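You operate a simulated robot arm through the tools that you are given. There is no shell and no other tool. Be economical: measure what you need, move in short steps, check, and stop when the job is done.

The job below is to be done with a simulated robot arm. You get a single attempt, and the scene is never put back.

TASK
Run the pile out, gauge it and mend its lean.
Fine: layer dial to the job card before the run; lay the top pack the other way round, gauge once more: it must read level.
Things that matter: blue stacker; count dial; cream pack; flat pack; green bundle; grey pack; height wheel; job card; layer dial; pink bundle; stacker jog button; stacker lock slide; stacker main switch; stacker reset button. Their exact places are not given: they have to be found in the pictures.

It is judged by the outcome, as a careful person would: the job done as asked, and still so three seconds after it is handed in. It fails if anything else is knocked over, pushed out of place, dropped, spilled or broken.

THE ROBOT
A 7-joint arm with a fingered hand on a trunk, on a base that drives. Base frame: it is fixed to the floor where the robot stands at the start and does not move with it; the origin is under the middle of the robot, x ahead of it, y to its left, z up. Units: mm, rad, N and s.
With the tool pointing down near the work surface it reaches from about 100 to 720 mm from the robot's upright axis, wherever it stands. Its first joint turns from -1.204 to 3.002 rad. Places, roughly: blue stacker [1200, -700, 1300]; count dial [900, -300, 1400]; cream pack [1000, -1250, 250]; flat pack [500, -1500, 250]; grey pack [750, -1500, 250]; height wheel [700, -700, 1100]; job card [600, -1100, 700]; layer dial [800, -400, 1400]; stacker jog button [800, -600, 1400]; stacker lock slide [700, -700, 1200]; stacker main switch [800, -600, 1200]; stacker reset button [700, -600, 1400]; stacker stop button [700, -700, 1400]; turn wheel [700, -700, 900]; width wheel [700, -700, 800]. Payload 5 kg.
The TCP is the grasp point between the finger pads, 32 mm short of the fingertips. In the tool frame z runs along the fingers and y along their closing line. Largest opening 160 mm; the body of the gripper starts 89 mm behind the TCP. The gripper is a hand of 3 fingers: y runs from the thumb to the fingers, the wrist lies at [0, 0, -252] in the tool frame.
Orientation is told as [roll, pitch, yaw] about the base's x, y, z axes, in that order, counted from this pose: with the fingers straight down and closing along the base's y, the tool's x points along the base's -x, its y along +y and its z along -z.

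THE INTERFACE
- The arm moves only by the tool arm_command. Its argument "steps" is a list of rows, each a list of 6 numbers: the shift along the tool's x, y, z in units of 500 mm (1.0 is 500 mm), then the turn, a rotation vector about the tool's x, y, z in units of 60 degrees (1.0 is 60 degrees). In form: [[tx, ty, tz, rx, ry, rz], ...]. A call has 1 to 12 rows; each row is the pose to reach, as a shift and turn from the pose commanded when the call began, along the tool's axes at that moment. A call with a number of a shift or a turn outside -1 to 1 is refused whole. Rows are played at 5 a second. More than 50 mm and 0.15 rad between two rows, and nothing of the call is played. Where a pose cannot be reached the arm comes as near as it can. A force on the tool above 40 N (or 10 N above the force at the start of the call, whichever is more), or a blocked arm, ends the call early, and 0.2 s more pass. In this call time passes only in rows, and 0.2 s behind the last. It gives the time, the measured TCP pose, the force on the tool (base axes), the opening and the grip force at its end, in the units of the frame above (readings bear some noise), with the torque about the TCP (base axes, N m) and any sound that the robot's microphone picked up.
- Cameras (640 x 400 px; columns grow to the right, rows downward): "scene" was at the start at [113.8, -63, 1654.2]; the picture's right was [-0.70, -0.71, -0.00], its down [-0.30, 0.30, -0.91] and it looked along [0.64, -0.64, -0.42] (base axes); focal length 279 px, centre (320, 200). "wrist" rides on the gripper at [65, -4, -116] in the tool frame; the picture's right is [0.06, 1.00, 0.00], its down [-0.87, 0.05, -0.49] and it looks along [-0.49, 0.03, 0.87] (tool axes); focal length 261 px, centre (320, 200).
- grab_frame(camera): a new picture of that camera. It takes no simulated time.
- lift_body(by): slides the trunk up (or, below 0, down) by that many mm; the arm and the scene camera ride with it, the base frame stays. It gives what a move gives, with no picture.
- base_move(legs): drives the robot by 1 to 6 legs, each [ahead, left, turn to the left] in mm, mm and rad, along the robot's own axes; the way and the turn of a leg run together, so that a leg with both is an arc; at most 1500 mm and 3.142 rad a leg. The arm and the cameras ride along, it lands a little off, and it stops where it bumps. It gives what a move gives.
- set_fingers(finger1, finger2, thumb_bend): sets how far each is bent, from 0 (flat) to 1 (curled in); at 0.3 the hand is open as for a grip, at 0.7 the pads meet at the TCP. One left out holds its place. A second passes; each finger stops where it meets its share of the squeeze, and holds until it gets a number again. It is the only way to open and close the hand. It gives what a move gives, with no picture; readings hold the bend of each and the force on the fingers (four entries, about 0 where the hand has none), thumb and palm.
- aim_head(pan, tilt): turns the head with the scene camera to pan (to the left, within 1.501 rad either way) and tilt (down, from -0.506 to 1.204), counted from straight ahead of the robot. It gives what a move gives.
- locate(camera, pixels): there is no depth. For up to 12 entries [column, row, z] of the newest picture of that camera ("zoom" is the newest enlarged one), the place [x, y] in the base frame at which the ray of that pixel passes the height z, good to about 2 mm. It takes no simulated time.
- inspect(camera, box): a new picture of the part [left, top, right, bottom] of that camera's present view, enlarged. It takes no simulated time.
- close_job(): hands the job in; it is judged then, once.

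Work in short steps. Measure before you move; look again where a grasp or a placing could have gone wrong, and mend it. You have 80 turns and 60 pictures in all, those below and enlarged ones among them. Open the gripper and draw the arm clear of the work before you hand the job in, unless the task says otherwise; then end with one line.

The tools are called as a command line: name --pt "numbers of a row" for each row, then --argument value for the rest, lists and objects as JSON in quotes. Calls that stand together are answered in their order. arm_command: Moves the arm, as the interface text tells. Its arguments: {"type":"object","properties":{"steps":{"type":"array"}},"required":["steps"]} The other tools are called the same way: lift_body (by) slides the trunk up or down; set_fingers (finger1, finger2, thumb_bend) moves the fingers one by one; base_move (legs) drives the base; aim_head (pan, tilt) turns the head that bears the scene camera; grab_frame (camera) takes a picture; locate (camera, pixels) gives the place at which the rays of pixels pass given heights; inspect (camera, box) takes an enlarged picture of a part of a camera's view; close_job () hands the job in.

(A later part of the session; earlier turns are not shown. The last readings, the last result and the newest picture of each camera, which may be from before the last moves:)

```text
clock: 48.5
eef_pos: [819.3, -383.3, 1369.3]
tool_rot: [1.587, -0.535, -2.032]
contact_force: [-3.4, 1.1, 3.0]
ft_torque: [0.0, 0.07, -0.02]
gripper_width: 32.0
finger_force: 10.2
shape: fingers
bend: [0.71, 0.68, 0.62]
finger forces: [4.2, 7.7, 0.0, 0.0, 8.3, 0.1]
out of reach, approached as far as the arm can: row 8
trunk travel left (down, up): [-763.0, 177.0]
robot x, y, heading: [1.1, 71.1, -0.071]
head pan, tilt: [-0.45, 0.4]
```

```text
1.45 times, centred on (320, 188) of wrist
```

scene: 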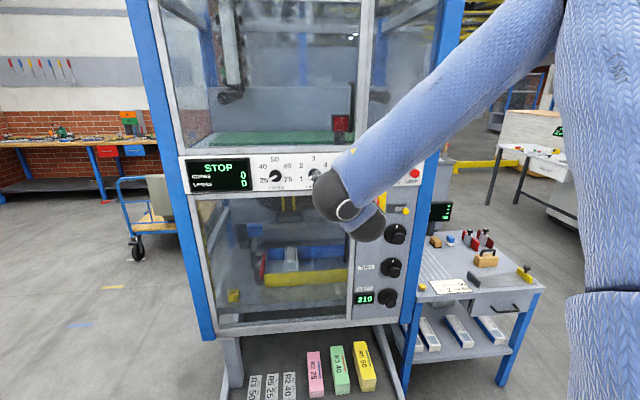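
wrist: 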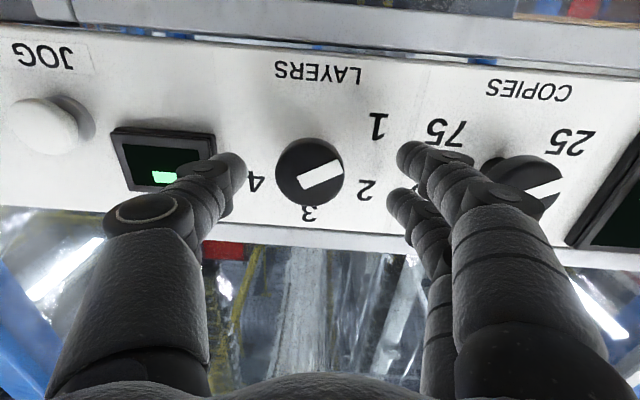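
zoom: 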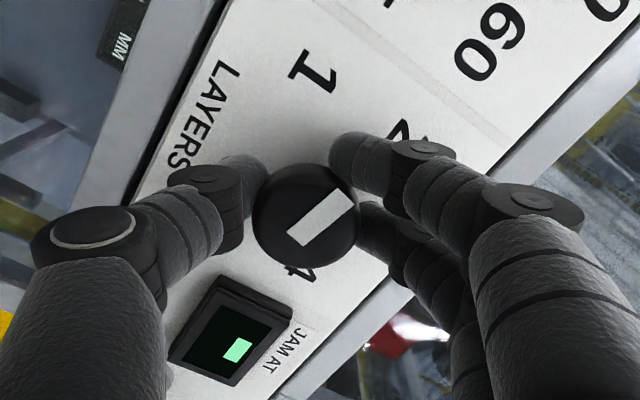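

The pointer now aims at "2". I release, back the base off 60 mm, and check with the wrist camera.

set_fingers --finger1 0.45 --finger2 0.45 --thumb_bend 0.45

base_move --legs '[[-65, 28, 0]]'

inspect --camera "wrist" --box '[100, 50, 540, 325]'

```text
clock: 49.5
eef_pos: [820.2, -385.2, 1370.1]
tool_rot: [1.587, -0.535, -2.035]
contact_force: [0.3, 0.8, 0.7]
ft_torque: [-0.03, 0.01, 0.02]
gripper_width: 107.0
finger_force: 0.1
shape: fingers
bend: [0.45, 0.45, 0.45]
finger forces: [0.0, 0.0, 0.1, 0.0, 0.0, 0.1]
trunk travel left (down, up): [-763.0, 177.0]
robot x, y, heading: [-1.4, 72.7, -0.071]
head pan, tilt: [-0.45, 0.4]
```

```text
clock: 50.5
eef_pos: [756.1, -351.5, 1372.5]
tool_rot: [1.59, -0.536, -2.034]
contact_force: [-0.6, 0.3, 1.0]
ft_torque: [0.0, 0.02, -0.03]
gripper_width: 107.1
finger_force: 0.0
shape: fingers
bend: [0.45, 0.45, 0.45]
finger forces: [0.0, 0.0, 0.0, 0.1, 0.1, 0.1]
trunk travel left (down, up): [-763.0, 177.0]
robot x, y, heading: [-60.4, 103.5, -0.074]
head pan, tilt: [-0.45, 0.4]
```

```text
1.45 times, centred on (320, 188) of wrist
```

zoom: 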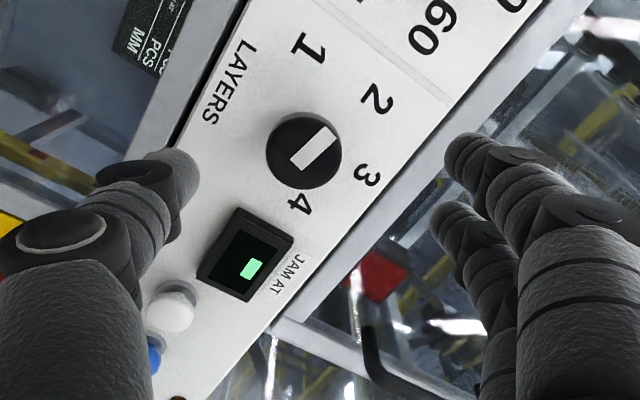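

The pointer is near "2". I verify with the scene camera.

aim_head --pan -0.45 --tilt 0.35

inspect --camera "scene" --box '[180, 120, 440, 290]'

```text
clock: 51.2
eef_pos: [757.6, -351.6, 1371.6]
tool_rot: [1.589, -0.536, -2.035]
contact_force: [-0.4, -0.2, 0.6]
ft_torque: [0.02, 0.02, 0.04]
gripper_width: 106.8
finger_force: 0.1
shape: fingers
bend: [0.45, 0.45, 0.45]
finger forces: [0.0, 0.0, 0.1, 0.1, 0.0, 0.0]
trunk travel left (down, up): [-763.0, 177.0]
robot x, y, heading: [-59.2, 103.0, -0.07]
head pan, tilt: [-0.45, 0.351]
```

```text
2.35 times, centred on (310, 205) of scene
```

zoom: 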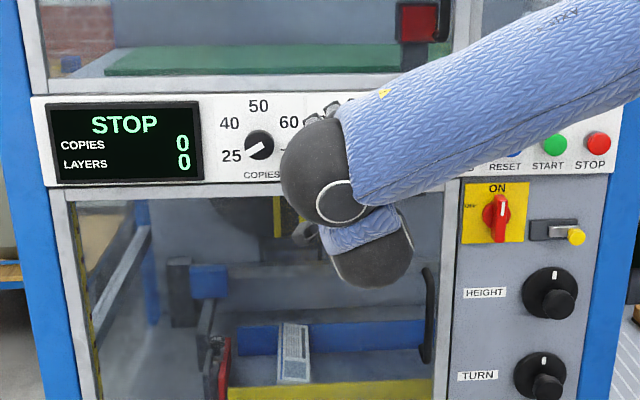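

The arm hides the dial; it will be visible after moving on. I unroll the hand by 60°, close the fingers to a point, and drive 300 mm right along the panel toward START.

arm_command --pt "0 0 0 0 0 -0.125" --pt "0 0 0 0 0 -0.25" --pt "0 0 0 0 0 -0.375" --pt "0 0 0 0 0 -0.5" --pt "0 0 0 0 0 -0.625" --pt "0 0 0 0 0 -0.75" --pt "0 0 0 0 0 -0.875" --pt "0 0 0 0 0 -1.0"

set_fingers --finger1 0.68 --finger2 0.68 --thumb_bend 0.68

base_move --legs '[[-122, -274, 0]]'

grab_frame --camera "wrist"

inspect --camera "scene" --box '[180, 120, 440, 290]'

```text
clock: 53.0
eef_pos: [759.0, -351.7, 1370.5]
tool_rot: [-2.413, -1.55, 1.96]
contact_force: [-0.1, 0.3, 0.0]
ft_torque: [0.0, -0.05, 0.04]
gripper_width: 107.1
finger_force: 0.0
shape: fingers
bend: [0.45, 0.45, 0.45]
finger forces: [0.1, 0.1, 0.0, 0.1, 0.0, 0.0]
trunk travel left (down, up): [-763.0, 177.0]
robot x, y, heading: [-59.9, 100.7, -0.071]
head pan, tilt: [-0.45, 0.351]
```

```text
clock: 54.0
eef_pos: [759.6, -352.7, 1370.1]
tool_rot: [-2.477, -1.552, 2.022]
contact_force: [0.9, -0.2, 0.4]
ft_torque: [0.05, 0.0, -0.02]
gripper_width: 19.0
finger_force: 0.1
shape: fingers
bend: [0.68, 0.68, 0.68]
finger forces: [0.1, 0.1, 0.0, 0.0, 0.1, 0.0]
trunk travel left (down, up): [-763.0, 177.0]
robot x, y, heading: [-59.9, 98.6, -0.075]
head pan, tilt: [-0.45, 0.351]
```

```text
clock: 56.0
eef_pos: [617.6, -616.8, 1370.7]
tool_rot: [-2.517, -1.553, 2.065]
contact_force: [0.2, -0.5, 0.2]
ft_torque: [0.01, 0.01, 0.05]
gripper_width: 18.9
finger_force: 0.0
shape: fingers
bend: [0.68, 0.68, 0.68]
finger forces: [0.1, 0.0, 0.0, 0.0, 0.0, 0.1]
trunk travel left (down, up): [-763.0, 177.0]
robot x, y, heading: [-202.2, -160.3, -0.072]
head pan, tilt: [-0.45, 0.351]
```

```text
23 pictures are left
```

wrist: 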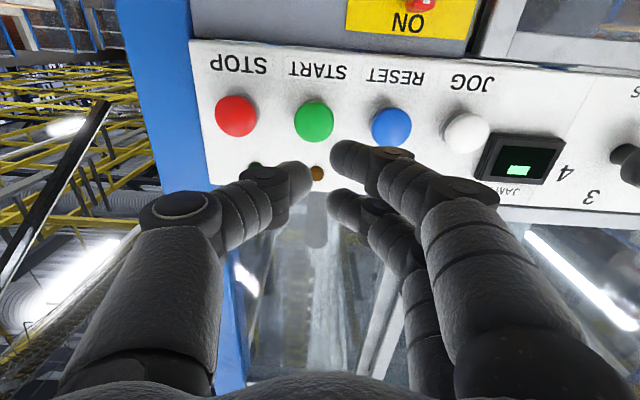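

```text
2.35 times, centred on (310, 205) of scene
```

zoom: 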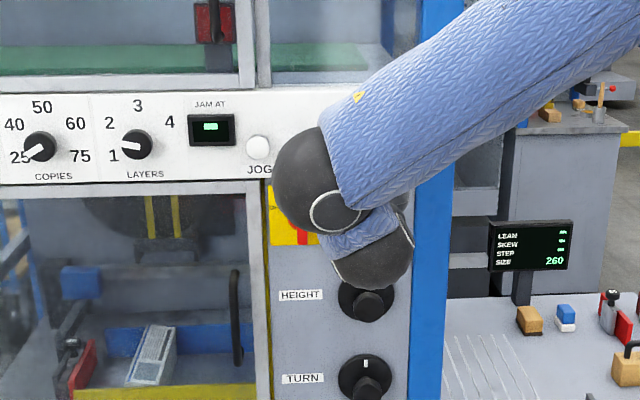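

The pointer stands at ~173°, between 1 (210°) and 2 (150°): it needs ~23° more. I go back to the dial with fingers at 0.48.

set_fingers --finger1 0.48 --finger2 0.48 --thumb_bend 0.48

base_move --legs '[[122, 273, 0], [60, -25, 0]]'

set_fingers --finger1 0.76 --finger2 0.76 --thumb_bend 0.67

inspect --camera "wrist" --box '[100, 50, 540, 325]'

```text
clock: 57.0
eef_pos: [617.8, -614.7, 1370.7]
tool_rot: [-2.49, -1.553, 2.038]
contact_force: [-0.9, 0.2, -0.4]
ft_torque: [0.02, -0.01, -0.01]
gripper_width: 94.7
finger_force: 0.0
shape: fingers
bend: [0.48, 0.48, 0.48]
finger forces: [0.0, 0.1, 0.0, 0.0, 0.0, 0.0]
trunk travel left (down, up): [-763.0, 177.0]
robot x, y, heading: [-204.1, -161.8, -0.068]
head pan, tilt: [-0.45, 0.351]
```

```text
clock: 59.6
eef_pos: [817.0, -377.4, 1368.8]
tool_rot: [-2.398, -1.554, 1.95]
contact_force: [0.4, -0.5, -0.3]
ft_torque: [0.01, -0.03, -0.01]
gripper_width: 94.9
finger_force: 0.1
shape: fingers
bend: [0.48, 0.48, 0.48]
finger forces: [0.0, 0.0, 0.0, 0.1, 0.0, 0.0]
trunk travel left (down, up): [-763.0, 177.0]
robot x, y, heading: [-8.4, 77.4, -0.064]
head pan, tilt: [-0.45, 0.351]
```

```text
clock: 60.6
eef_pos: [815.7, -377.1, 1369.7]
tool_rot: [-2.454, -1.554, 2.006]
contact_force: [11.6, -12.7, -0.3]
ft_torque: [0.02, 0.01, 0.08]
gripper_width: 40.1
finger_force: 19.1
shape: fingers
bend: [0.73, 0.73, 0.6]
finger forces: [7.7, 8.5, 0.0, 0.1, 22.8, 0.0]
trunk travel left (down, up): [-763.0, 177.0]
robot x, y, heading: [-9.5, 71.3, -0.066]
head pan, tilt: [-0.45, 0.351]
```

```text
1.45 times, centred on (320, 188) of wrist
```

zoom: 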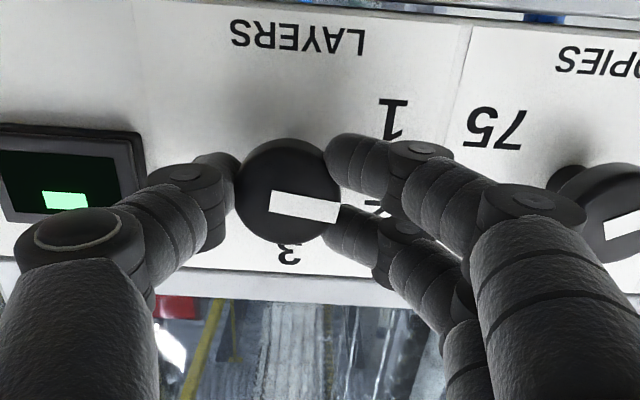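

Gripped firmly; pointer at −8° in the picture. I turn 30° and check against the labels.

arm_command --pt "0 0 0 0 0 0.1" --pt "0 0 0 0 0 0.2" --pt "0 0 0 0 0 0.3" --pt "0 0 0 0 0 0.4" --pt "0 0 0 0 0 0.5"

inspect --camera "wrist" --box '[100, 50, 540, 325]'

```text
clock: 61.9
eef_pos: [813.1, -377.5, 1373.0]
tool_rot: [1.603, -1.056, -2.046]
contact_force: [4.0, -15.4, 17.0]
ft_torque: [-0.45, -0.32, -0.14]
gripper_width: 37.3
finger_force: 19.1
shape: fingers
bend: [0.74, 0.73, 0.6]
finger forces: [5.3, 14.6, 0.1, 0.1, 17.5, 0.1]
trunk travel left (down, up): [-763.0, 177.0]
robot x, y, heading: [-2.6, 77.1, -0.07]
head pan, tilt: [-0.45, 0.351]
```

```text
1.45 times, centred on (320, 188) of wrist
```

zoom: 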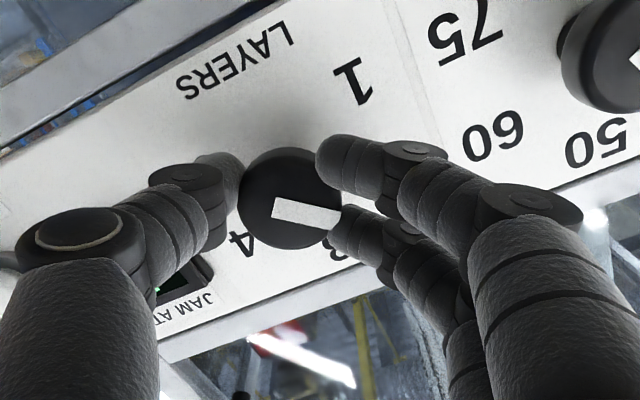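

No slip this time: the knob turned the full 30°, a touch past the estimate. I turn back ~4°, release and withdraw, then view.

arm_command --pt "0 0 0 0 0 -0.065"

set_fingers --finger1 0.45 --finger2 0.45 --thumb_bend 0.45

base_move --legs '[[-62, 25, 0], [-122, -276, 0]]'

inspect --camera "scene" --box '[170, 130, 290, 205]'

```text
clock: 62.2
eef_pos: [813.6, -376.8, 1370.1]
tool_rot: [1.604, -1.126, -2.05]
contact_force: [3.7, -13.5, 15.8]
ft_torque: [-0.35, -0.27, -0.12]
gripper_width: 37.3
finger_force: 19.9
shape: fingers
bend: [0.74, 0.73, 0.6]
finger forces: [5.4, 14.2, 0.1, 0.0, 19.0, 0.1]
trunk travel left (down, up): [-763.0, 177.0]
robot x, y, heading: [-5.8, 72.3, -0.063]
head pan, tilt: [-0.45, 0.351]
```

```text
clock: 63.2
eef_pos: [814.9, -375.0, 1371.0]
tool_rot: [1.603, -1.126, -2.049]
contact_force: [-0.2, -0.3, -1.4]
ft_torque: [0.02, 0.0, 0.02]
gripper_width: 107.1
finger_force: 0.0
shape: fingers
bend: [0.45, 0.45, 0.45]
finger forces: [0.0, 0.0, 0.0, 0.1, 0.1, 0.0]
trunk travel left (down, up): [-763.0, 177.0]
robot x, y, heading: [-5.6, 74.9, -0.064]
head pan, tilt: [-0.45, 0.351]
```

```text
clock: 65.9
eef_pos: [610.8, -620.5, 1369.7]
tool_rot: [1.607, -1.126, -2.06]
contact_force: [0.5, 1.6, 0.1]
ft_torque: [0.01, -0.05, 0.02]
gripper_width: 107.1
finger_force: 0.1
shape: fingers
bend: [0.45, 0.45, 0.45]
finger forces: [0.0, 0.1, 0.1, 0.0, 0.0, 0.0]
trunk travel left (down, up): [-763.0, 177.0]
robot x, y, heading: [-207.7, -164.4, -0.076]
head pan, tilt: [-0.45, 0.351]
```

```text
5.33 times, centred on (230, 168) of scene
```

zoom: 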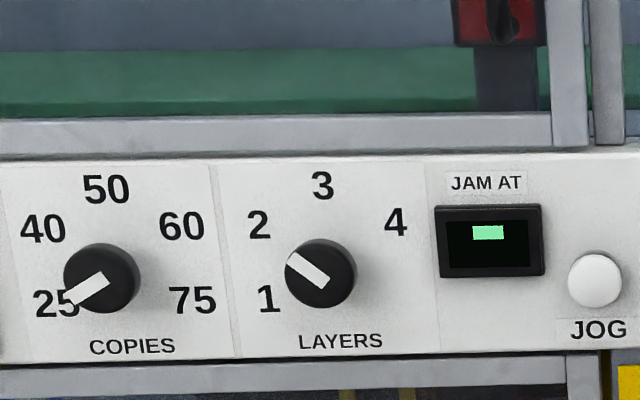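

The pointer is now on 2. I unroll the hand, close fingers to a point, lower 20 mm and shift 6 mm left to line up with START.

arm_command --pt "0 0 0 0 0 -0.11" --pt "0 0 0 0 0 -0.22" --pt "0 0 0 0 0 -0.33" --pt "0 0 0 0 0 -0.435"

set_fingers --finger1 0.69 --finger2 0.69 --thumb_bend 0.69

lift_body --by -20

base_move --legs '[[20, -2, 0]]'

grab_frame --camera "wrist"

```text
clock: 66.9
eef_pos: [611.1, -619.8, 1370.2]
tool_rot: [-2.41, -1.552, 1.95]
contact_force: [0.4, -0.3, -0.7]
ft_torque: [0.01, 0.01, -0.04]
gripper_width: 107.0
finger_force: 0.0
shape: fingers
bend: [0.45, 0.45, 0.45]
finger forces: [0.0, 0.0, 0.0, 0.0, 0.1, 0.0]
trunk travel left (down, up): [-763.0, 177.0]
robot x, y, heading: [-206.1, -159.0, -0.076]
head pan, tilt: [-0.45, 0.351]
```

```text
clock: 67.9
eef_pos: [610.1, -619.2, 1369.5]
tool_rot: [-2.469, -1.551, 2.013]
contact_force: [-0.2, -0.9, 0.6]
ft_torque: [0.01, 0.03, -0.03]
gripper_width: 15.7
finger_force: 0.1
shape: fingers
bend: [0.69, 0.69, 0.69]
finger forces: [0.1, 0.1, 0.0, 0.0, 0.0, 0.0]
trunk travel left (down, up): [-763.0, 177.0]
robot x, y, heading: [-206.3, -165.8, -0.072]
head pan, tilt: [-0.45, 0.351]
```

```text
clock: 68.6
eef_pos: [611.2, -618.6, 1350.4]
tool_rot: [-2.475, -1.553, 2.02]
contact_force: [0.2, 0.0, 0.8]
ft_torque: [0.0, 0.03, -0.03]
gripper_width: 15.8
finger_force: 0.2
shape: fingers
bend: [0.69, 0.69, 0.69]
finger forces: [0.0, 0.0, 0.1, 0.0, 0.0, 0.1]
trunk travel left (down, up): [-743.0, 197.0]
robot x, y, heading: [-206.7, -160.4, -0.069]
head pan, tilt: [-0.45, 0.351]
```

```text
clock: 69.4
eef_pos: [630.2, -623.0, 1350.7]
tool_rot: [-2.466, -1.551, 2.008]
contact_force: [1.0, -0.3, -0.3]
ft_torque: [0.0, 0.02, -0.02]
gripper_width: 15.6
finger_force: 0.0
shape: fingers
bend: [0.69, 0.69, 0.69]
finger forces: [0.0, 0.0, 0.1, 0.0, 0.0, 0.1]
trunk travel left (down, up): [-743.0, 197.0]
robot x, y, heading: [-182.5, -167.4, -0.072]
head pan, tilt: [-0.45, 0.351]
```

```text
18 pictures are left
```

wrist: 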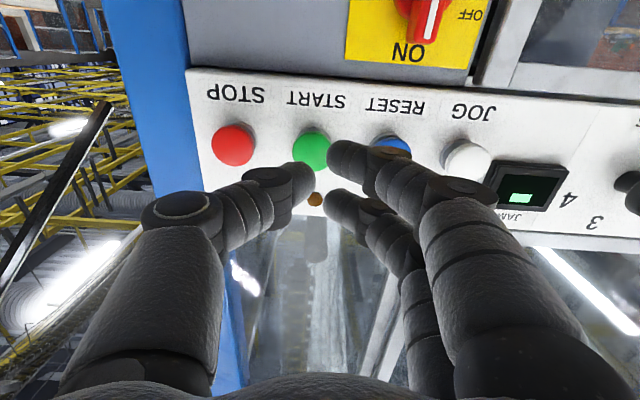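

START (312,150) is on the tool axis. I press by advancing along the tool; the drive stops on force, then I back off.

base_move --legs '[[44, -18, 0]]'

base_move --legs '[[-60, 25, 0]]'

grab_frame --camera "scene"

```text
clock: 70.3
eef_pos: [675.7, -643.9, 1348.8]
tool_rot: [-2.409, -1.553, 1.952]
contact_force: [-0.1, -0.2, -0.1]
ft_torque: [-0.02, -0.05, -0.03]
gripper_width: 15.7
finger_force: 0.0
shape: fingers
bend: [0.69, 0.69, 0.69]
finger forces: [0.0, 0.0, 0.1, 0.0, 0.1, 0.0]
trunk travel left (down, up): [-743.0, 197.0]
robot x, y, heading: [-145.8, -187.0, -0.074]
head pan, tilt: [-0.45, 0.351]
heard: click
```

```text
clock: 71.2
eef_pos: [614.7, -613.6, 1351.9]
tool_rot: [-2.538, -1.55, 2.08]
contact_force: [-0.4, 0.5, 0.6]
ft_torque: [0.0, 0.04, -0.02]
gripper_width: 15.1
finger_force: 0.1
shape: fingers
bend: [0.69, 0.69, 0.69]
finger forces: [0.0, 0.0, 0.0, 0.0, 0.1, 0.1]
trunk travel left (down, up): [-743.0, 197.0]
robot x, y, heading: [-201.1, -160.7, -0.072]
head pan, tilt: [-0.45, 0.351]
```

```text
17 pictures are left
```

scene: 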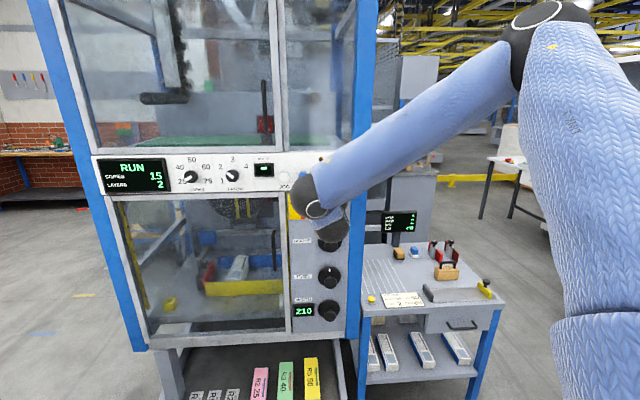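

The machine reads RUN (15 copies, layers 2). I back off for a clear view and let it run.

base_move --legs '[[-100, -60, 0]]'

set_fingers --finger1 0.3 --finger2 0.3 --thumb_bend 0.3

aim_head --pan -0.6 --tilt 0.5

grab_frame --camera "scene"

```text
clock: 72.5
eef_pos: [511.5, -669.3, 1350.3]
tool_rot: [-2.517, -1.553, 2.057]
contact_force: [0.2, -0.7, 0.5]
ft_torque: [-0.03, 0.01, -0.01]
gripper_width: 15.3
finger_force: 0.0
shape: fingers
bend: [0.69, 0.69, 0.69]
finger forces: [0.1, 0.1, 0.1, 0.1, 0.0, 0.0]
trunk travel left (down, up): [-743.0, 197.0]
robot x, y, heading: [-303.4, -211.4, -0.07]
head pan, tilt: [-0.45, 0.351]
```

```text
clock: 73.5
eef_pos: [513.2, -669.2, 1349.7]
tool_rot: [-2.49, -1.551, 2.03]
contact_force: [0.0, -0.7, -0.1]
ft_torque: [-0.03, -0.01, 0.04]
gripper_width: 167.5
finger_force: 0.1
shape: fingers
bend: [0.3, 0.3, 0.3]
finger forces: [0.0, 0.0, 0.1, 0.0, 0.0, 0.0]
trunk travel left (down, up): [-743.0, 197.0]
robot x, y, heading: [-305.3, -208.6, -0.072]
head pan, tilt: [-0.45, 0.351]
```

```text
clock: 74.2
eef_pos: [510.4, -668.7, 1349.6]
tool_rot: [-2.473, -1.551, 2.014]
contact_force: [0.3, 0.4, 0.1]
ft_torque: [0.0, -0.03, 0.04]
gripper_width: 167.3
finger_force: 0.1
shape: fingers
bend: [0.3, 0.3, 0.3]
finger forces: [0.1, 0.0, 0.0, 0.0, 0.0, 0.1]
trunk travel left (down, up): [-743.0, 197.0]
robot x, y, heading: [-305.8, -211.7, -0.074]
head pan, tilt: [-0.6, 0.499]
```

```text
16 pictures are left
```

scene: 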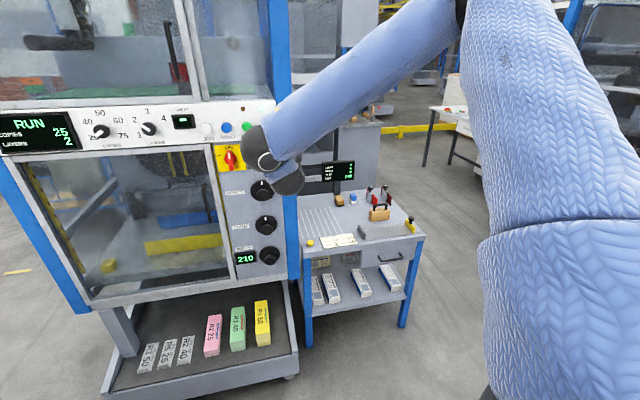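

The machine shows RUN, 25 copies, 2 layers. While it finishes I turn the hand back to pointing down.

arm_command --pt "0 0 -0.03 0 0.1 0" --pt "0 0 -0.06 0 0.2 0" --pt "0 0 -0.09 0 0.3 0" --pt "0 0 -0.12 0 0.4 0" --pt "0 0 -0.15 0 0.5 0" --pt "0 0 -0.18 0 0.6 0" --pt "0 0 -0.2 0 0.7 0" --pt "0 0 -0.2 0 0.8 0" --pt "0 0 -0.2 0 0.9 0" --pt "0 0 -0.2 0 1.0 0"

arm_command --pt "0 0 0 0 0.1 0" --pt "0 0 0 0 0.2 0" --pt "0 0 0 0 0.3 0" --pt "0 0 0 0 0.4 0" --pt "0 0 0 0 0.515 0"

grab_frame --camera "scene"

```text
clock: 76.4
eef_pos: [422.9, -624.3, 1349.4]
tool_rot: [-0.013, -0.535, -0.452]
contact_force: [-0.5, 0.7, 1.2]
ft_torque: [-0.02, 0.0, 0.01]
gripper_width: 167.6
finger_force: 0.0
shape: fingers
bend: [0.3, 0.3, 0.3]
finger forces: [0.0, 0.0, 0.0, 0.0, 0.1, 0.0]
trunk travel left (down, up): [-743.0, 197.0]
robot x, y, heading: [-303.0, -213.1, -0.079]
head pan, tilt: [-0.6, 0.499]
```

```text
clock: 77.6
eef_pos: [422.9, -626.2, 1348.1]
tool_rot: [-0.013, 0.004, -0.459]
contact_force: [0.3, -0.3, 0.4]
ft_torque: [0.01, 0.02, 0.01]
gripper_width: 167.7
finger_force: 0.1
shape: fingers
bend: [0.3, 0.3, 0.3]
finger forces: [0.1, 0.0, 0.0, 0.1, 0.0, 0.0]
trunk travel left (down, up): [-743.0, 197.0]
robot x, y, heading: [-308.3, -209.8, -0.076]
head pan, tilt: [-0.6, 0.499]
```

```text
15 pictures are left
```

scene: 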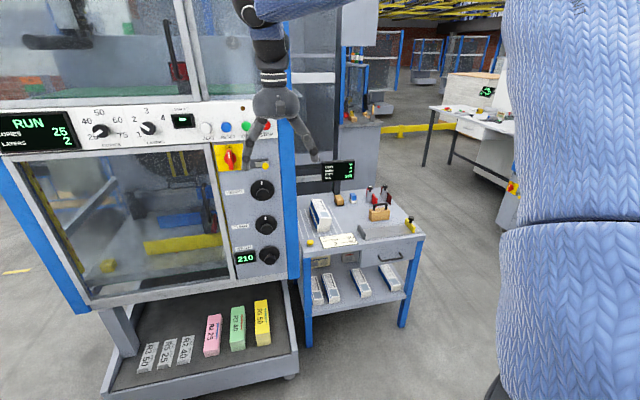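

The pile has come out on the bench's ruled area at (320,215). I enlarge it.

inspect --camera "scene" --box '[290, 155, 380, 255]'

locate --camera "scene" --pixels '[[311, 242, 700], [316, 199, 790], [323, 199, 790], [322, 228, 790], [331, 227, 790], [322, 232, 700], [332, 231, 700], [360, 234, 700], [413, 236, 700], [300, 245, 700]]'

```text
4.00 times, centred on (335, 205) of scene
```

zoom: 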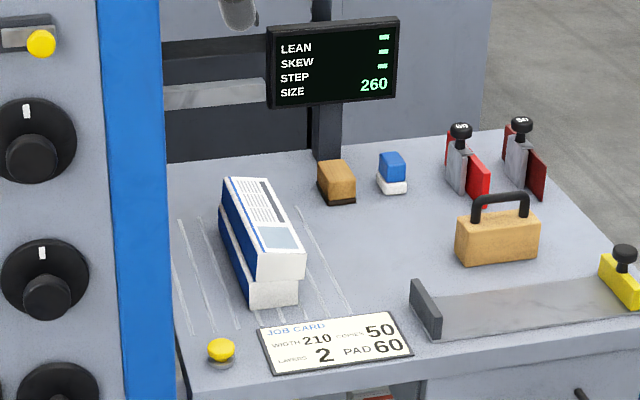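

```text
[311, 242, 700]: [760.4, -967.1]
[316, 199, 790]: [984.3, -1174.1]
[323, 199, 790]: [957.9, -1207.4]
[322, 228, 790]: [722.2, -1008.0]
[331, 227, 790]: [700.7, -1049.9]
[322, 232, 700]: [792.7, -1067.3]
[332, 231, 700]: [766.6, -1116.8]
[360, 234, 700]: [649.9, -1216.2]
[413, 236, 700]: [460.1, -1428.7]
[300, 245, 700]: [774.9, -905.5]
```

Two packs are stacked there, top one overhanging. I locate the pile corners, card and button from this enlarged view at candidate heights.

locate --camera "zoom" --pixels '[[335, 342, 700], [335, 342, 650], [335, 342, 750], [221, 348, 720], [221, 348, 680], [224, 178, 780], [267, 178, 780], [305, 250, 780], [258, 255, 780], [298, 302, 700], [250, 310, 700], [440, 335, 700]]'

```text
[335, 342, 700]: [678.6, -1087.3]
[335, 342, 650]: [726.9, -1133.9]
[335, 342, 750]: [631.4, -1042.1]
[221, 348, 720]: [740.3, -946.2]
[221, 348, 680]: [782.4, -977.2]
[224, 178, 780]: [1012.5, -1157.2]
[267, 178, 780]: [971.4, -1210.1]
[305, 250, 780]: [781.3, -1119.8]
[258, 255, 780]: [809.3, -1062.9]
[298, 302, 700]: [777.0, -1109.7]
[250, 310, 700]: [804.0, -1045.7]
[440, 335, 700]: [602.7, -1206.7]
```

I check floor clearances: the tray corner and the bench leg, for placing the base.

locate --camera "scene" --pixels '[[298, 372, 60], [298, 350, 200], [404, 325, 0], [308, 345, 0], [108, 395, 200], [290, 378, 0]]'

```text
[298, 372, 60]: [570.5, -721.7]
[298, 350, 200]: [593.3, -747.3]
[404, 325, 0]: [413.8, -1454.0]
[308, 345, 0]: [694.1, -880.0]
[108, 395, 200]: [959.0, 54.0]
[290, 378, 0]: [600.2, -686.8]
```

Bench front lies at about 1030 mm along the panel normal, tray corner at (580,-735). I lower the trunk 470 mm and test how far the hand can turn about the vertical, in free air here.

lift_body --by -470

arm_command --pt "0 0 0 0 0 -0.125" --pt "0 0 0 0 0 -0.25" --pt "0 0 0 0 0 -0.375" --pt "0 0 0 0 0 -0.5" --pt "0 0 0 0 0 -0.625" --pt "0 0 0 0 0 -0.75" --pt "0 0 0 0 0 -0.875" --pt "0 0 0 0 0 -1.0"

arm_command --pt "0 0 0 0 0 -0.125" --pt "0 0 0 0 0 -0.25" --pt "0 0 0 0 0 -0.375" --pt "0 0 0 0 0 -0.5" --pt "0 0 0 0 0 -0.625" --pt "0 0 0 0 0 -0.75" --pt "0 0 0 0 0 -0.875" --pt "0 0 0 0 0 -1.0"

```text
refused: -470 is not a number from -400 to 400
```

```text
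clock: 79.4
eef_pos: [423.1, -624.3, 1347.8]
tool_rot: [-0.005, 0.011, 0.59]
contact_force: [0.9, -0.8, 0.4]
ft_torque: [0.01, -0.01, 0.0]
gripper_width: 167.6
finger_force: 0.1
shape: fingers
bend: [0.3, 0.3, 0.3]
finger forces: [0.0, 0.1, 0.1, 0.0, 0.1, 0.0]
trunk travel left (down, up): [-743.0, 197.0]
robot x, y, heading: [-304.9, -209.7, -0.071]
head pan, tilt: [-0.6, 0.499]
```

```text
clock: 81.2
eef_pos: [421.8, -624.8, 1349.3]
tool_rot: [0.007, 0.01, 1.638]
contact_force: [-0.6, -0.3, -0.3]
ft_torque: [0.02, 0.01, -0.04]
gripper_width: 167.6
finger_force: 0.1
shape: fingers
bend: [0.3, 0.3, 0.3]
finger forces: [0.0, 0.0, 0.0, 0.0, 0.0, 0.0]
trunk travel left (down, up): [-743.0, 197.0]
robot x, y, heading: [-308.4, -213.6, -0.07]
head pan, tilt: [-0.6, 0.499]
```

Both turns were reached without limit. One more 60° tells whether the full half turn is possible.

arm_command --pt "0 0 0 0 0 -0.125" --pt "0 0 0 0 0 -0.25" --pt "0 0 0 0 0 -0.375" --pt "0 0 0 0 0 -0.5" --pt "0 0 0 0 0 -0.625" --pt "0 0 0 0 0 -0.75" --pt "0 0 0 0 0 -0.875" --pt "0 0 0 0 0 -1.0"

lift_body --by -400

```text
clock: 83.0
eef_pos: [421.9, -625.5, 1348.7]
tool_rot: [0.013, -0.002, 2.685]
contact_force: [0.1, 0.4, -0.3]
ft_torque: [0.01, -0.02, 0.02]
gripper_width: 167.4
finger_force: 0.1
shape: fingers
bend: [0.3, 0.3, 0.3]
finger forces: [0.0, 0.0, 0.0, 0.0, 0.0, 0.0]
trunk travel left (down, up): [-743.0, 197.0]
robot x, y, heading: [-306.2, -212.3, -0.074]
head pan, tilt: [-0.6, 0.499]
```

```text
clock: 86.8
eef_pos: [422.9, -625.2, 948.6]
tool_rot: [0.012, -0.001, 2.684]
contact_force: [0.2, 0.2, 0.1]
ft_torque: [0.01, 0.01, -0.04]
gripper_width: 167.8
finger_force: 0.1
shape: fingers
bend: [0.3, 0.3, 0.3]
finger forces: [0.2, 0.1, 0.0, 0.1, 0.0, 0.0]
trunk travel left (down, up): [-343.0, 597.0]
robot x, y, heading: [-306.5, -211.5, -0.071]
head pan, tilt: [-0.6, 0.499]
```

The full half turn is available. For the button I turn the hand 90° (narrow side to the stacker), close the fingers, then drive right and forward to bring it over the yellow button (~(755,-957)).

arm_command --pt "0 0 0 0 0 0.125" --pt "0 0 0 0 0 0.25" --pt "0 0 0 0 0 0.375" --pt "0 0 0 0 0 0.5" --pt "0 0 0 0 0 0.625" --pt "0 0 0 0 0 0.75" --pt "0 0 0 0 0 0.875" --pt "0 0 0 0 0 1.0"

arm_command --pt "0 0 0 0 0 0.125" --pt "0 0 0 0 0 0.25" --pt "0 0 0 0 0 0.375" --pt "0 0 0 0 0 0.5"

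set_fingers --finger1 0.69 --finger2 0.69 --thumb_bend 0.69

base_move --legs '[[-57, -128, 0], [411, -184, 0]]'

grab_frame --camera "wrist"

```text
clock: 88.6
eef_pos: [420.9, -625.4, 948.4]
tool_rot: [0.008, 0.009, 1.633]
contact_force: [-0.1, 0.1, 0.2]
ft_torque: [0.0, 0.01, -0.04]
gripper_width: 167.4
finger_force: 0.1
shape: fingers
bend: [0.3, 0.3, 0.3]
finger forces: [0.0, 0.1, 0.1, 0.0, 0.0, 0.1]
trunk travel left (down, up): [-343.0, 597.0]
robot x, y, heading: [-307.4, -210.2, -0.075]
head pan, tilt: [-0.6, 0.499]
```

```text
clock: 89.6
eef_pos: [422.4, -624.1, 947.2]
tool_rot: [0.002, 0.012, 1.11]
contact_force: [0.0, 0.7, -0.3]
ft_torque: [0.0, -0.02, 0.01]
gripper_width: 167.6
finger_force: 0.0
shape: fingers
bend: [0.3, 0.3, 0.3]
finger forces: [0.1, 0.1, 0.0, 0.1, 0.1, 0.0]
trunk travel left (down, up): [-343.0, 597.0]
robot x, y, heading: [-304.7, -214.3, -0.075]
head pan, tilt: [-0.6, 0.499]
```

```text
clock: 90.6
eef_pos: [421.6, -624.6, 949.4]
tool_rot: [0.001, 0.012, 1.112]
contact_force: [-0.1, -0.1, 0.0]
ft_torque: [-0.02, -0.02, 0.0]
gripper_width: 15.7
finger_force: 0.0
shape: fingers
bend: [0.69, 0.69, 0.69]
finger forces: [0.1, 0.1, 0.1, 0.0, 0.0, 0.1]
trunk travel left (down, up): [-343.0, 597.0]
robot x, y, heading: [-304.7, -211.0, -0.076]
head pan, tilt: [-0.6, 0.499]
```

```text
clock: 91.6
eef_pos: [378.7, -671.1, 949.3]
tool_rot: [-0.001, 0.01, 1.077]
contact_force: [-0.3, 0.6, 0.8]
ft_torque: [-0.02, -0.07, 0.0]
gripper_width: 15.9
finger_force: 0.2
shape: fingers
bend: [0.69, 0.69, 0.69]
finger forces: [0.1, 0.1, 0.1, 0.0, 0.1, 0.0]
trunk travel left (down, up): [-343.0, 597.0]
robot x, y, heading: [-335.4, -230.6, -0.11]
head pan, tilt: [-0.6, 0.499]
stopped in leg 1: the robot was blocked; the commanded pose is now the measured one
```

```text
13 pictures are left
```

wrist: 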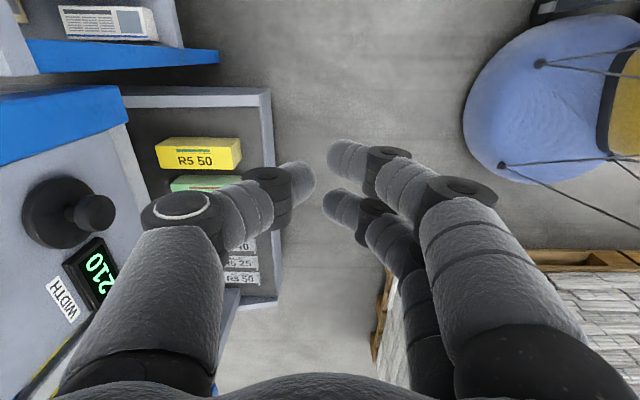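

Something low on the right blocks the base there. I go round it: 50 mm left, turn 0.2 right (swings the hand clear of the stacker column), then forward along the normal to the bench.

base_move --legs '[[19, 46, 0], [0, 0, -0.2], [455, -83, 0]]'

grab_frame --camera "wrist"

```text
clock: 95.6
eef_pos: [712.8, -977.8, 948.4]
tool_rot: [0.002, 0.011, 0.88]
contact_force: [-0.7, -0.1, -0.7]
ft_torque: [-0.02, 0.03, 0.01]
gripper_width: 15.7
finger_force: 0.1
shape: fingers
bend: [0.69, 0.69, 0.69]
finger forces: [0.1, 0.1, 0.0, 0.0, 0.0, 0.0]
trunk travel left (down, up): [-343.0, 597.0]
robot x, y, heading: [99.9, -404.1, -0.312]
head pan, tilt: [-0.6, 0.499]
```

```text
12 pictures are left
```

wrist: 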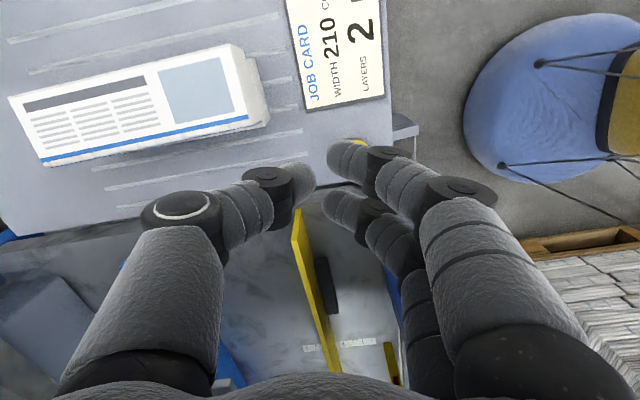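

Good view: button at about (357,142), pile top face corners (10,97), (233,46), (248,122), (43,163). I locate them.

locate --camera "wrist" --pixels '[[357, 142, 720], [357, 142, 700], [10, 97, 790], [233, 46, 790], [248, 122, 790], [43, 163, 790], [10, 97, 770], [233, 46, 770], [248, 122, 770], [43, 163, 770], [265, 75, 700], [345, 55, 700]]'

```text
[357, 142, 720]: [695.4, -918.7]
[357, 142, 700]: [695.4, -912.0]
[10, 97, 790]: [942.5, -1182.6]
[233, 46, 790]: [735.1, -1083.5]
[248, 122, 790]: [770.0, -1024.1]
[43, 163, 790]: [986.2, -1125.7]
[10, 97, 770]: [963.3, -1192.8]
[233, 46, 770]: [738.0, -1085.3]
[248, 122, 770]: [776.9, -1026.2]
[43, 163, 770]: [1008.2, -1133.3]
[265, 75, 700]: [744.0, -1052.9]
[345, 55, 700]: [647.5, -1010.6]
```

Combining both views: pile top z≈819, bench ≈745, top pack ≈ 210×67 mm centred (839,-1096) with heading -0.45; button ≈ (699,-924, 755). I move over the button and press down gently.

arm_command --pt "-0.033 0.045 0.06 0 0 0" --pt "-0.065 0.09 0.12 0 0 0" --pt "-0.065 0.09 0.2 0 0 0" --pt "-0.065 0.09 0.26 0 0 0" --pt "-0.065 0.09 0.285 0 0 0" --pt "-0.065 0.09 0.3 0 0 0" --pt "-0.065 0.09 0.312 0 0 0" --pt "-0.065 0.09 0.322 0 0 0" --pt "-0.065 0.09 0.332 0 0 0" --pt "-0.065 0.09 0.34 0 0 0"

```text
clock: 97.7
eef_pos: [697.4, -925.0, 787.0]
tool_rot: [-0.005, 0.007, 0.876]
contact_force: [-11.4, 2.7, 32.0]
ft_torque: [0.44, 0.39, 0.1]
gripper_width: 15.3
finger_force: 16.2
shape: fingers
bend: [0.69, 0.73, 0.69]
finger forces: [0.0, 29.8, 0.0, 0.0, 3.0, 0.1]
trunk travel left (down, up): [-343.0, 597.0]
robot x, y, heading: [99.6, -405.3, -0.309]
head pan, tilt: [-0.6, 0.499]
heard: click
stopped in row 10: the force on the tool passed its limit (the readings are from after the stop); the commanded pose is now the measured one
```

Click heard. I raise the hand and read the gauge display.

arm_command --pt "0 0 -0.08 0 0 0" --pt "0 0 -0.16 0 0 0" --pt "0 0 -0.24 0 0 0" --pt "0 0 -0.32 0 0 0"

grab_frame --camera "scene"

```text
clock: 98.7
eef_pos: [691.8, -941.2, 941.4]
tool_rot: [0.001, 0.003, 0.862]
contact_force: [0.2, 0.1, 0.2]
ft_torque: [-0.03, -0.01, 0.0]
gripper_width: 15.3
finger_force: 0.0
shape: fingers
bend: [0.69, 0.69, 0.69]
finger forces: [0.0, 0.0, 0.0, 0.1, 0.0, 0.0]
trunk travel left (down, up): [-343.0, 597.0]
robot x, y, heading: [107.1, -411.7, -0.319]
head pan, tilt: [-0.6, 0.499]
```

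```text
11 pictures are left
```

scene: 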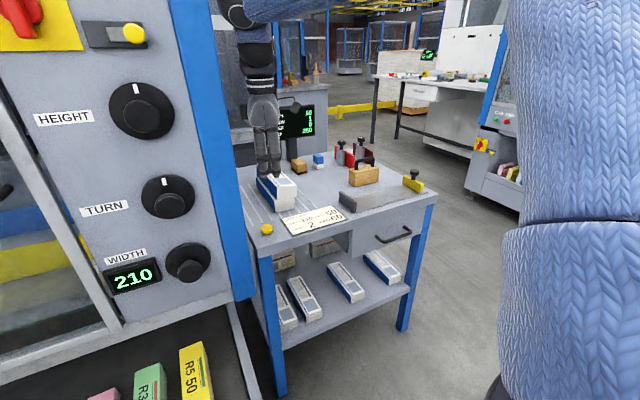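

I enlarge the display and pile region.

inspect --camera "scene" --box '[250, 95, 350, 245]'

```text
2.67 times, centred on (300, 170) of scene
```

zoom: 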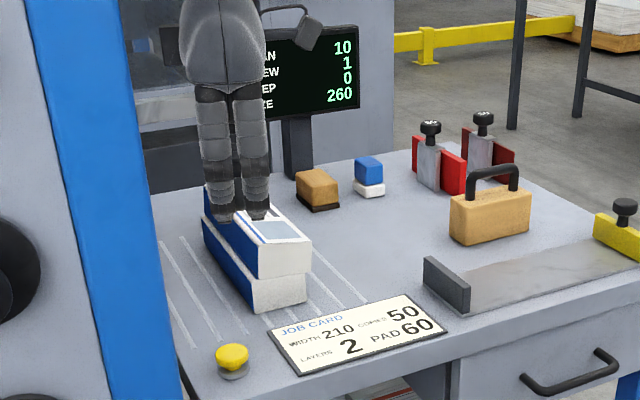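

LEAN 10, SKEW 1, STEP 0. Next the top pack must be turned half round. I drive 80 mm nearer, move over the pile while turning the hand toward yaw 2.69 and open the fingers.

base_move --legs '[[79, -14, 0]]'

arm_command --pt "0.01 -0.034 0 0 0 -0.125" --pt "0.02 -0.067 0 0 0 -0.25" --pt "0.03 -0.1 0 0 0 -0.375" --pt "0.04 -0.134 0 0 0 -0.5" --pt "0.05 -0.168 0 0 0 -0.625" --pt "0.06 -0.2 0 0 0 -0.75" --pt "0.07 -0.234 0 0 0 -0.875" --pt "0.078 -0.268 0 0 0 -1.0"

arm_command --pt "0 0 0 0 0 -0.125" --pt "0 0 0 0 0 -0.25" --pt "0 0 0 0 0 -0.375" --pt "0 0 0 0 0 -0.5" --pt "0 0 0 0 0 -0.625" --pt "0 0 0 0 0 -0.745"

set_fingers --finger1 0.35 --finger2 0.35 --thumb_bend 0.35

grab_frame --camera "wrist"

```text
clock: 99.5
eef_pos: [702.0, -947.6, 940.5]
tool_rot: [0.003, 0.001, 0.851]
contact_force: [0.5, -0.2, -0.6]
ft_torque: [0.0, 0.04, 0.02]
gripper_width: 15.7
finger_force: 0.0
shape: fingers
bend: [0.69, 0.69, 0.69]
finger forces: [0.1, 0.0, 0.0, 0.0, 0.0, 0.0]
trunk travel left (down, up): [-343.0, 597.0]
robot x, y, heading: [111.8, -414.9, -0.322]
head pan, tilt: [-0.6, 0.499]
stopped in leg 1: the robot was blocked; the commanded pose is now the measured one
```

```text
clock: 101.3
eef_pos: [779.5, -1060.0, 940.3]
tool_rot: [0.007, 0.0, 1.907]
contact_force: [-0.1, 0.0, -0.4]
ft_torque: [-0.01, 0.04, -0.03]
gripper_width: 15.0
finger_force: 0.1
shape: fingers
bend: [0.69, 0.69, 0.69]
finger forces: [0.0, 0.1, 0.0, 0.0, 0.0, 0.0]
trunk travel left (down, up): [-343.0, 597.0]
robot x, y, heading: [116.3, -414.8, -0.321]
head pan, tilt: [-0.6, 0.499]
```

```text
clock: 102.7
eef_pos: [780.2, -1060.1, 942.8]
tool_rot: [0.005, -0.004, 2.685]
contact_force: [-1.0, 0.4, 1.2]
ft_torque: [0.0, 0.01, -0.01]
gripper_width: 15.3
finger_force: 0.1
shape: fingers
bend: [0.69, 0.69, 0.69]
finger forces: [0.0, 0.1, 0.0, 0.0, 0.0, 0.1]
trunk travel left (down, up): [-343.0, 597.0]
robot x, y, heading: [111.9, -416.4, -0.322]
head pan, tilt: [-0.6, 0.499]
```

```text
clock: 103.7
eef_pos: [779.3, -1059.9, 942.3]
tool_rot: [0.006, -0.003, 2.684]
contact_force: [0.5, 0.3, -0.1]
ft_torque: [-0.01, -0.02, 0.01]
gripper_width: 147.6
finger_force: 0.2
shape: fingers
bend: [0.35, 0.35, 0.35]
finger forces: [0.1, 0.1, 0.0, 0.0, 0.0, 0.0]
trunk travel left (down, up): [-343.0, 597.0]
robot x, y, heading: [109.7, -411.2, -0.318]
head pan, tilt: [-0.6, 0.499]
```

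```text
9 pictures are left
```

wrist: 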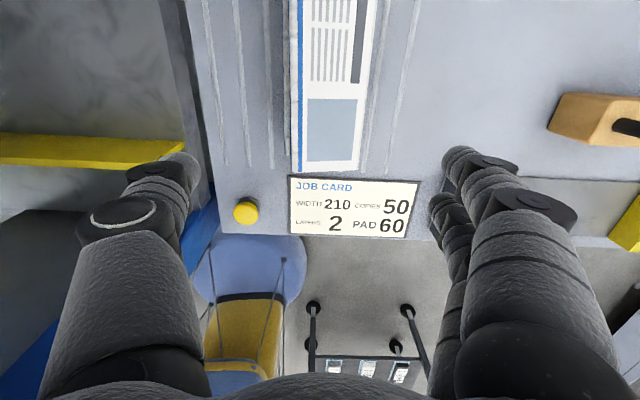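

Yaw 2.685 reached. I locate the top face edges in this view at z 819.

inspect --camera "wrist" --box '[260, 0, 420, 190]'

locate --camera "wrist" --pixels '[[296, 10, 819], [377, 10, 819], [302, 160, 819], [359, 160, 819], [245, 211, 755], [300, 168, 745]]'

```text
2.11 times, centred on (340, 95) of wrist
```

zoom: 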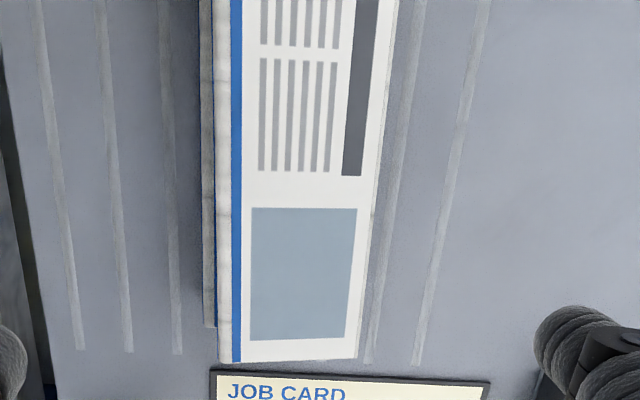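

```text
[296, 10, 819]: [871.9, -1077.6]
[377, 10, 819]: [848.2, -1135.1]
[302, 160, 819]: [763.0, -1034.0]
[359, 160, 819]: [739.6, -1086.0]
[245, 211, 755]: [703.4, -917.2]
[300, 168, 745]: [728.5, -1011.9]
```

Top pack: width 67, centre (840,-1095), heading ≈ -0.435; the bottom pack's left edge shows ~11 mm further left, i.e. the lean. I centre the hand over the pack, descend so the tips only reach the top pack (TCP z≈818), and grip.

arm_command --pt "0.07 0.005 0 0 0 -0.01" --pt "0.139 0.0096 0 0 0 -0.021" --pt "0.139 0.0096 0.08 0 0 -0.021" --pt "0.139 0.0096 0.16 0 0 -0.021" --pt "0.139 0.0096 0.21 0 0 -0.021" --pt "0.139 0.0096 0.247 0 0 -0.021"

set_fingers --finger1 0.5 --finger2 0.5 --thumb_bend 0.5

grab_frame --camera "wrist"

```text
clock: 105.1
eef_pos: [840.3, -1095.5, 818.9]
tool_rot: [0.005, -0.004, 2.707]
contact_force: [0.7, -0.4, -0.4]
ft_torque: [0.02, 0.03, 0.0]
gripper_width: 148.0
finger_force: 0.1
shape: fingers
bend: [0.35, 0.35, 0.35]
finger forces: [0.0, 0.0, 0.0, 0.1, 0.0, 0.1]
out of reach, approached as far as the arm can: row 1, 2, 3
trunk travel left (down, up): [-343.0, 597.0]
robot x, y, heading: [109.4, -410.2, -0.318]
head pan, tilt: [-0.6, 0.499]
```

```text
clock: 106.1
eef_pos: [839.5, -1095.0, 820.0]
tool_rot: [0.005, -0.005, 2.707]
contact_force: [0.2, 0.1, 0.8]
ft_torque: [0.02, 0.01, -0.03]
gripper_width: 88.3
finger_force: 0.2
shape: fingers
bend: [0.5, 0.5, 0.5]
finger forces: [0.0, 0.0, 0.0, 0.0, 0.4, 0.1]
trunk travel left (down, up): [-343.0, 597.0]
robot x, y, heading: [112.8, -412.4, -0.32]
head pan, tilt: [-0.6, 0.499]
```

```text
7 pictures are left
```

wrist: 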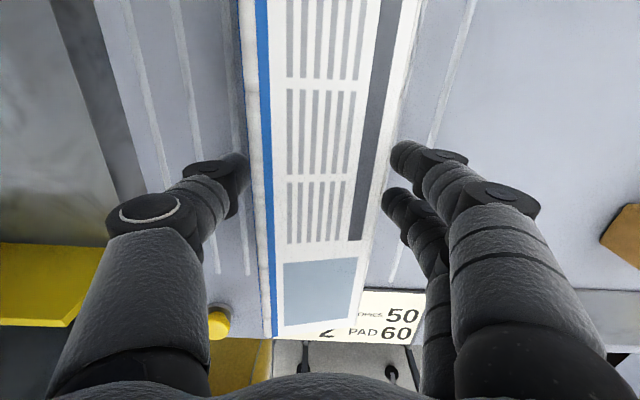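

The thumb just touches something at 44 mm — the bottom pack's protruding edge. I raise 12 mm so only the top pack is taken, then close.

set_fingers --finger1 0.46 --finger2 0.46 --thumb_bend 0.46

arm_command --pt "0 0 -0.024 0 0 0"

set_fingers --finger1 0.53 --finger2 0.53 --thumb_bend 0.53

set_fingers --finger1 0.66 --finger2 0.66 --thumb_bend 0.62

```text
clock: 107.1
eef_pos: [838.9, -1096.4, 818.8]
tool_rot: [0.006, -0.004, 2.707]
contact_force: [-1.2, 0.4, 0.1]
ft_torque: [0.0, 0.0, -0.03]
gripper_width: 103.0
finger_force: 0.0
shape: fingers
bend: [0.46, 0.46, 0.46]
finger forces: [0.0, 0.0, 0.0, 0.0, 0.1, 0.0]
trunk travel left (down, up): [-343.0, 597.0]
robot x, y, heading: [112.8, -413.7, -0.323]
head pan, tilt: [-0.6, 0.499]
```

```text
clock: 107.5
eef_pos: [839.8, -1095.1, 830.6]
tool_rot: [0.005, -0.003, 2.707]
contact_force: [0.2, -0.3, -0.5]
ft_torque: [0.0, 0.0, -0.02]
gripper_width: 103.2
finger_force: 0.1
shape: fingers
bend: [0.46, 0.46, 0.46]
finger forces: [0.0, 0.1, 0.1, 0.0, 0.1, 0.0]
trunk travel left (down, up): [-343.0, 597.0]
robot x, y, heading: [113.1, -414.0, -0.321]
head pan, tilt: [-0.6, 0.499]
```

```text
clock: 108.5
eef_pos: [840.0, -1095.5, 831.9]
tool_rot: [0.005, -0.001, 2.707]
contact_force: [-0.6, 1.2, -0.3]
ft_torque: [-0.04, -0.01, 0.01]
gripper_width: 76.3
finger_force: 0.4
shape: fingers
bend: [0.53, 0.53, 0.53]
finger forces: [0.0, 0.0, 0.1, 0.1, 0.3, 0.1]
trunk travel left (down, up): [-343.0, 597.0]
robot x, y, heading: [110.5, -413.3, -0.321]
head pan, tilt: [-0.6, 0.499]
```

```text
clock: 109.5
eef_pos: [839.5, -1094.5, 831.4]
tool_rot: [0.007, -0.002, 2.706]
contact_force: [0.1, -2.2, 1.6]
ft_torque: [0.05, 0.0, -0.01]
gripper_width: 69.3
finger_force: 18.1
shape: fingers
bend: [0.57, 0.57, 0.57]
finger forces: [9.4, 9.5, 0.0, 0.1, 16.7, 0.0]
trunk travel left (down, up): [-343.0, 597.0]
robot x, y, heading: [114.1, -410.7, -0.322]
head pan, tilt: [-0.6, 0.499]
```

Gripped at 69 mm with ~18 N. I tighten a bit, lift 25 mm straight up and check the load.

set_fingers --finger1 0.7 --finger2 0.7 --thumb_bend 0.68

arm_command --pt "0 0 -0.015 0 0 0" --pt "0 0 -0.03 0 0 0" --pt "0 0 -0.05 0 0 0"

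```text
clock: 110.5
eef_pos: [839.3, -1094.5, 831.9]
tool_rot: [0.005, -0.004, 2.707]
contact_force: [0.4, 0.3, 0.4]
ft_torque: [0.05, -0.04, 0.04]
gripper_width: 68.9
finger_force: 24.5
shape: fingers
bend: [0.56, 0.56, 0.59]
finger forces: [12.5, 12.6, 0.0, 0.0, 24.9, 0.0]
trunk travel left (down, up): [-343.0, 597.0]
robot x, y, heading: [110.7, -414.3, -0.325]
head pan, tilt: [-0.6, 0.499]
```

```text
clock: 111.3
eef_pos: [839.5, -1094.2, 854.6]
tool_rot: [0.006, -0.001, 2.705]
contact_force: [-0.4, 0.5, -4.1]
ft_torque: [-0.01, -0.01, -0.01]
gripper_width: 68.8
finger_force: 24.7
shape: fingers
bend: [0.56, 0.56, 0.59]
finger forces: [12.6, 12.5, 0.1, 0.0, 24.7, 0.1]
trunk travel left (down, up): [-343.0, 597.0]
robot x, y, heading: [111.7, -410.1, -0.326]
head pan, tilt: [-0.6, 0.499]
```

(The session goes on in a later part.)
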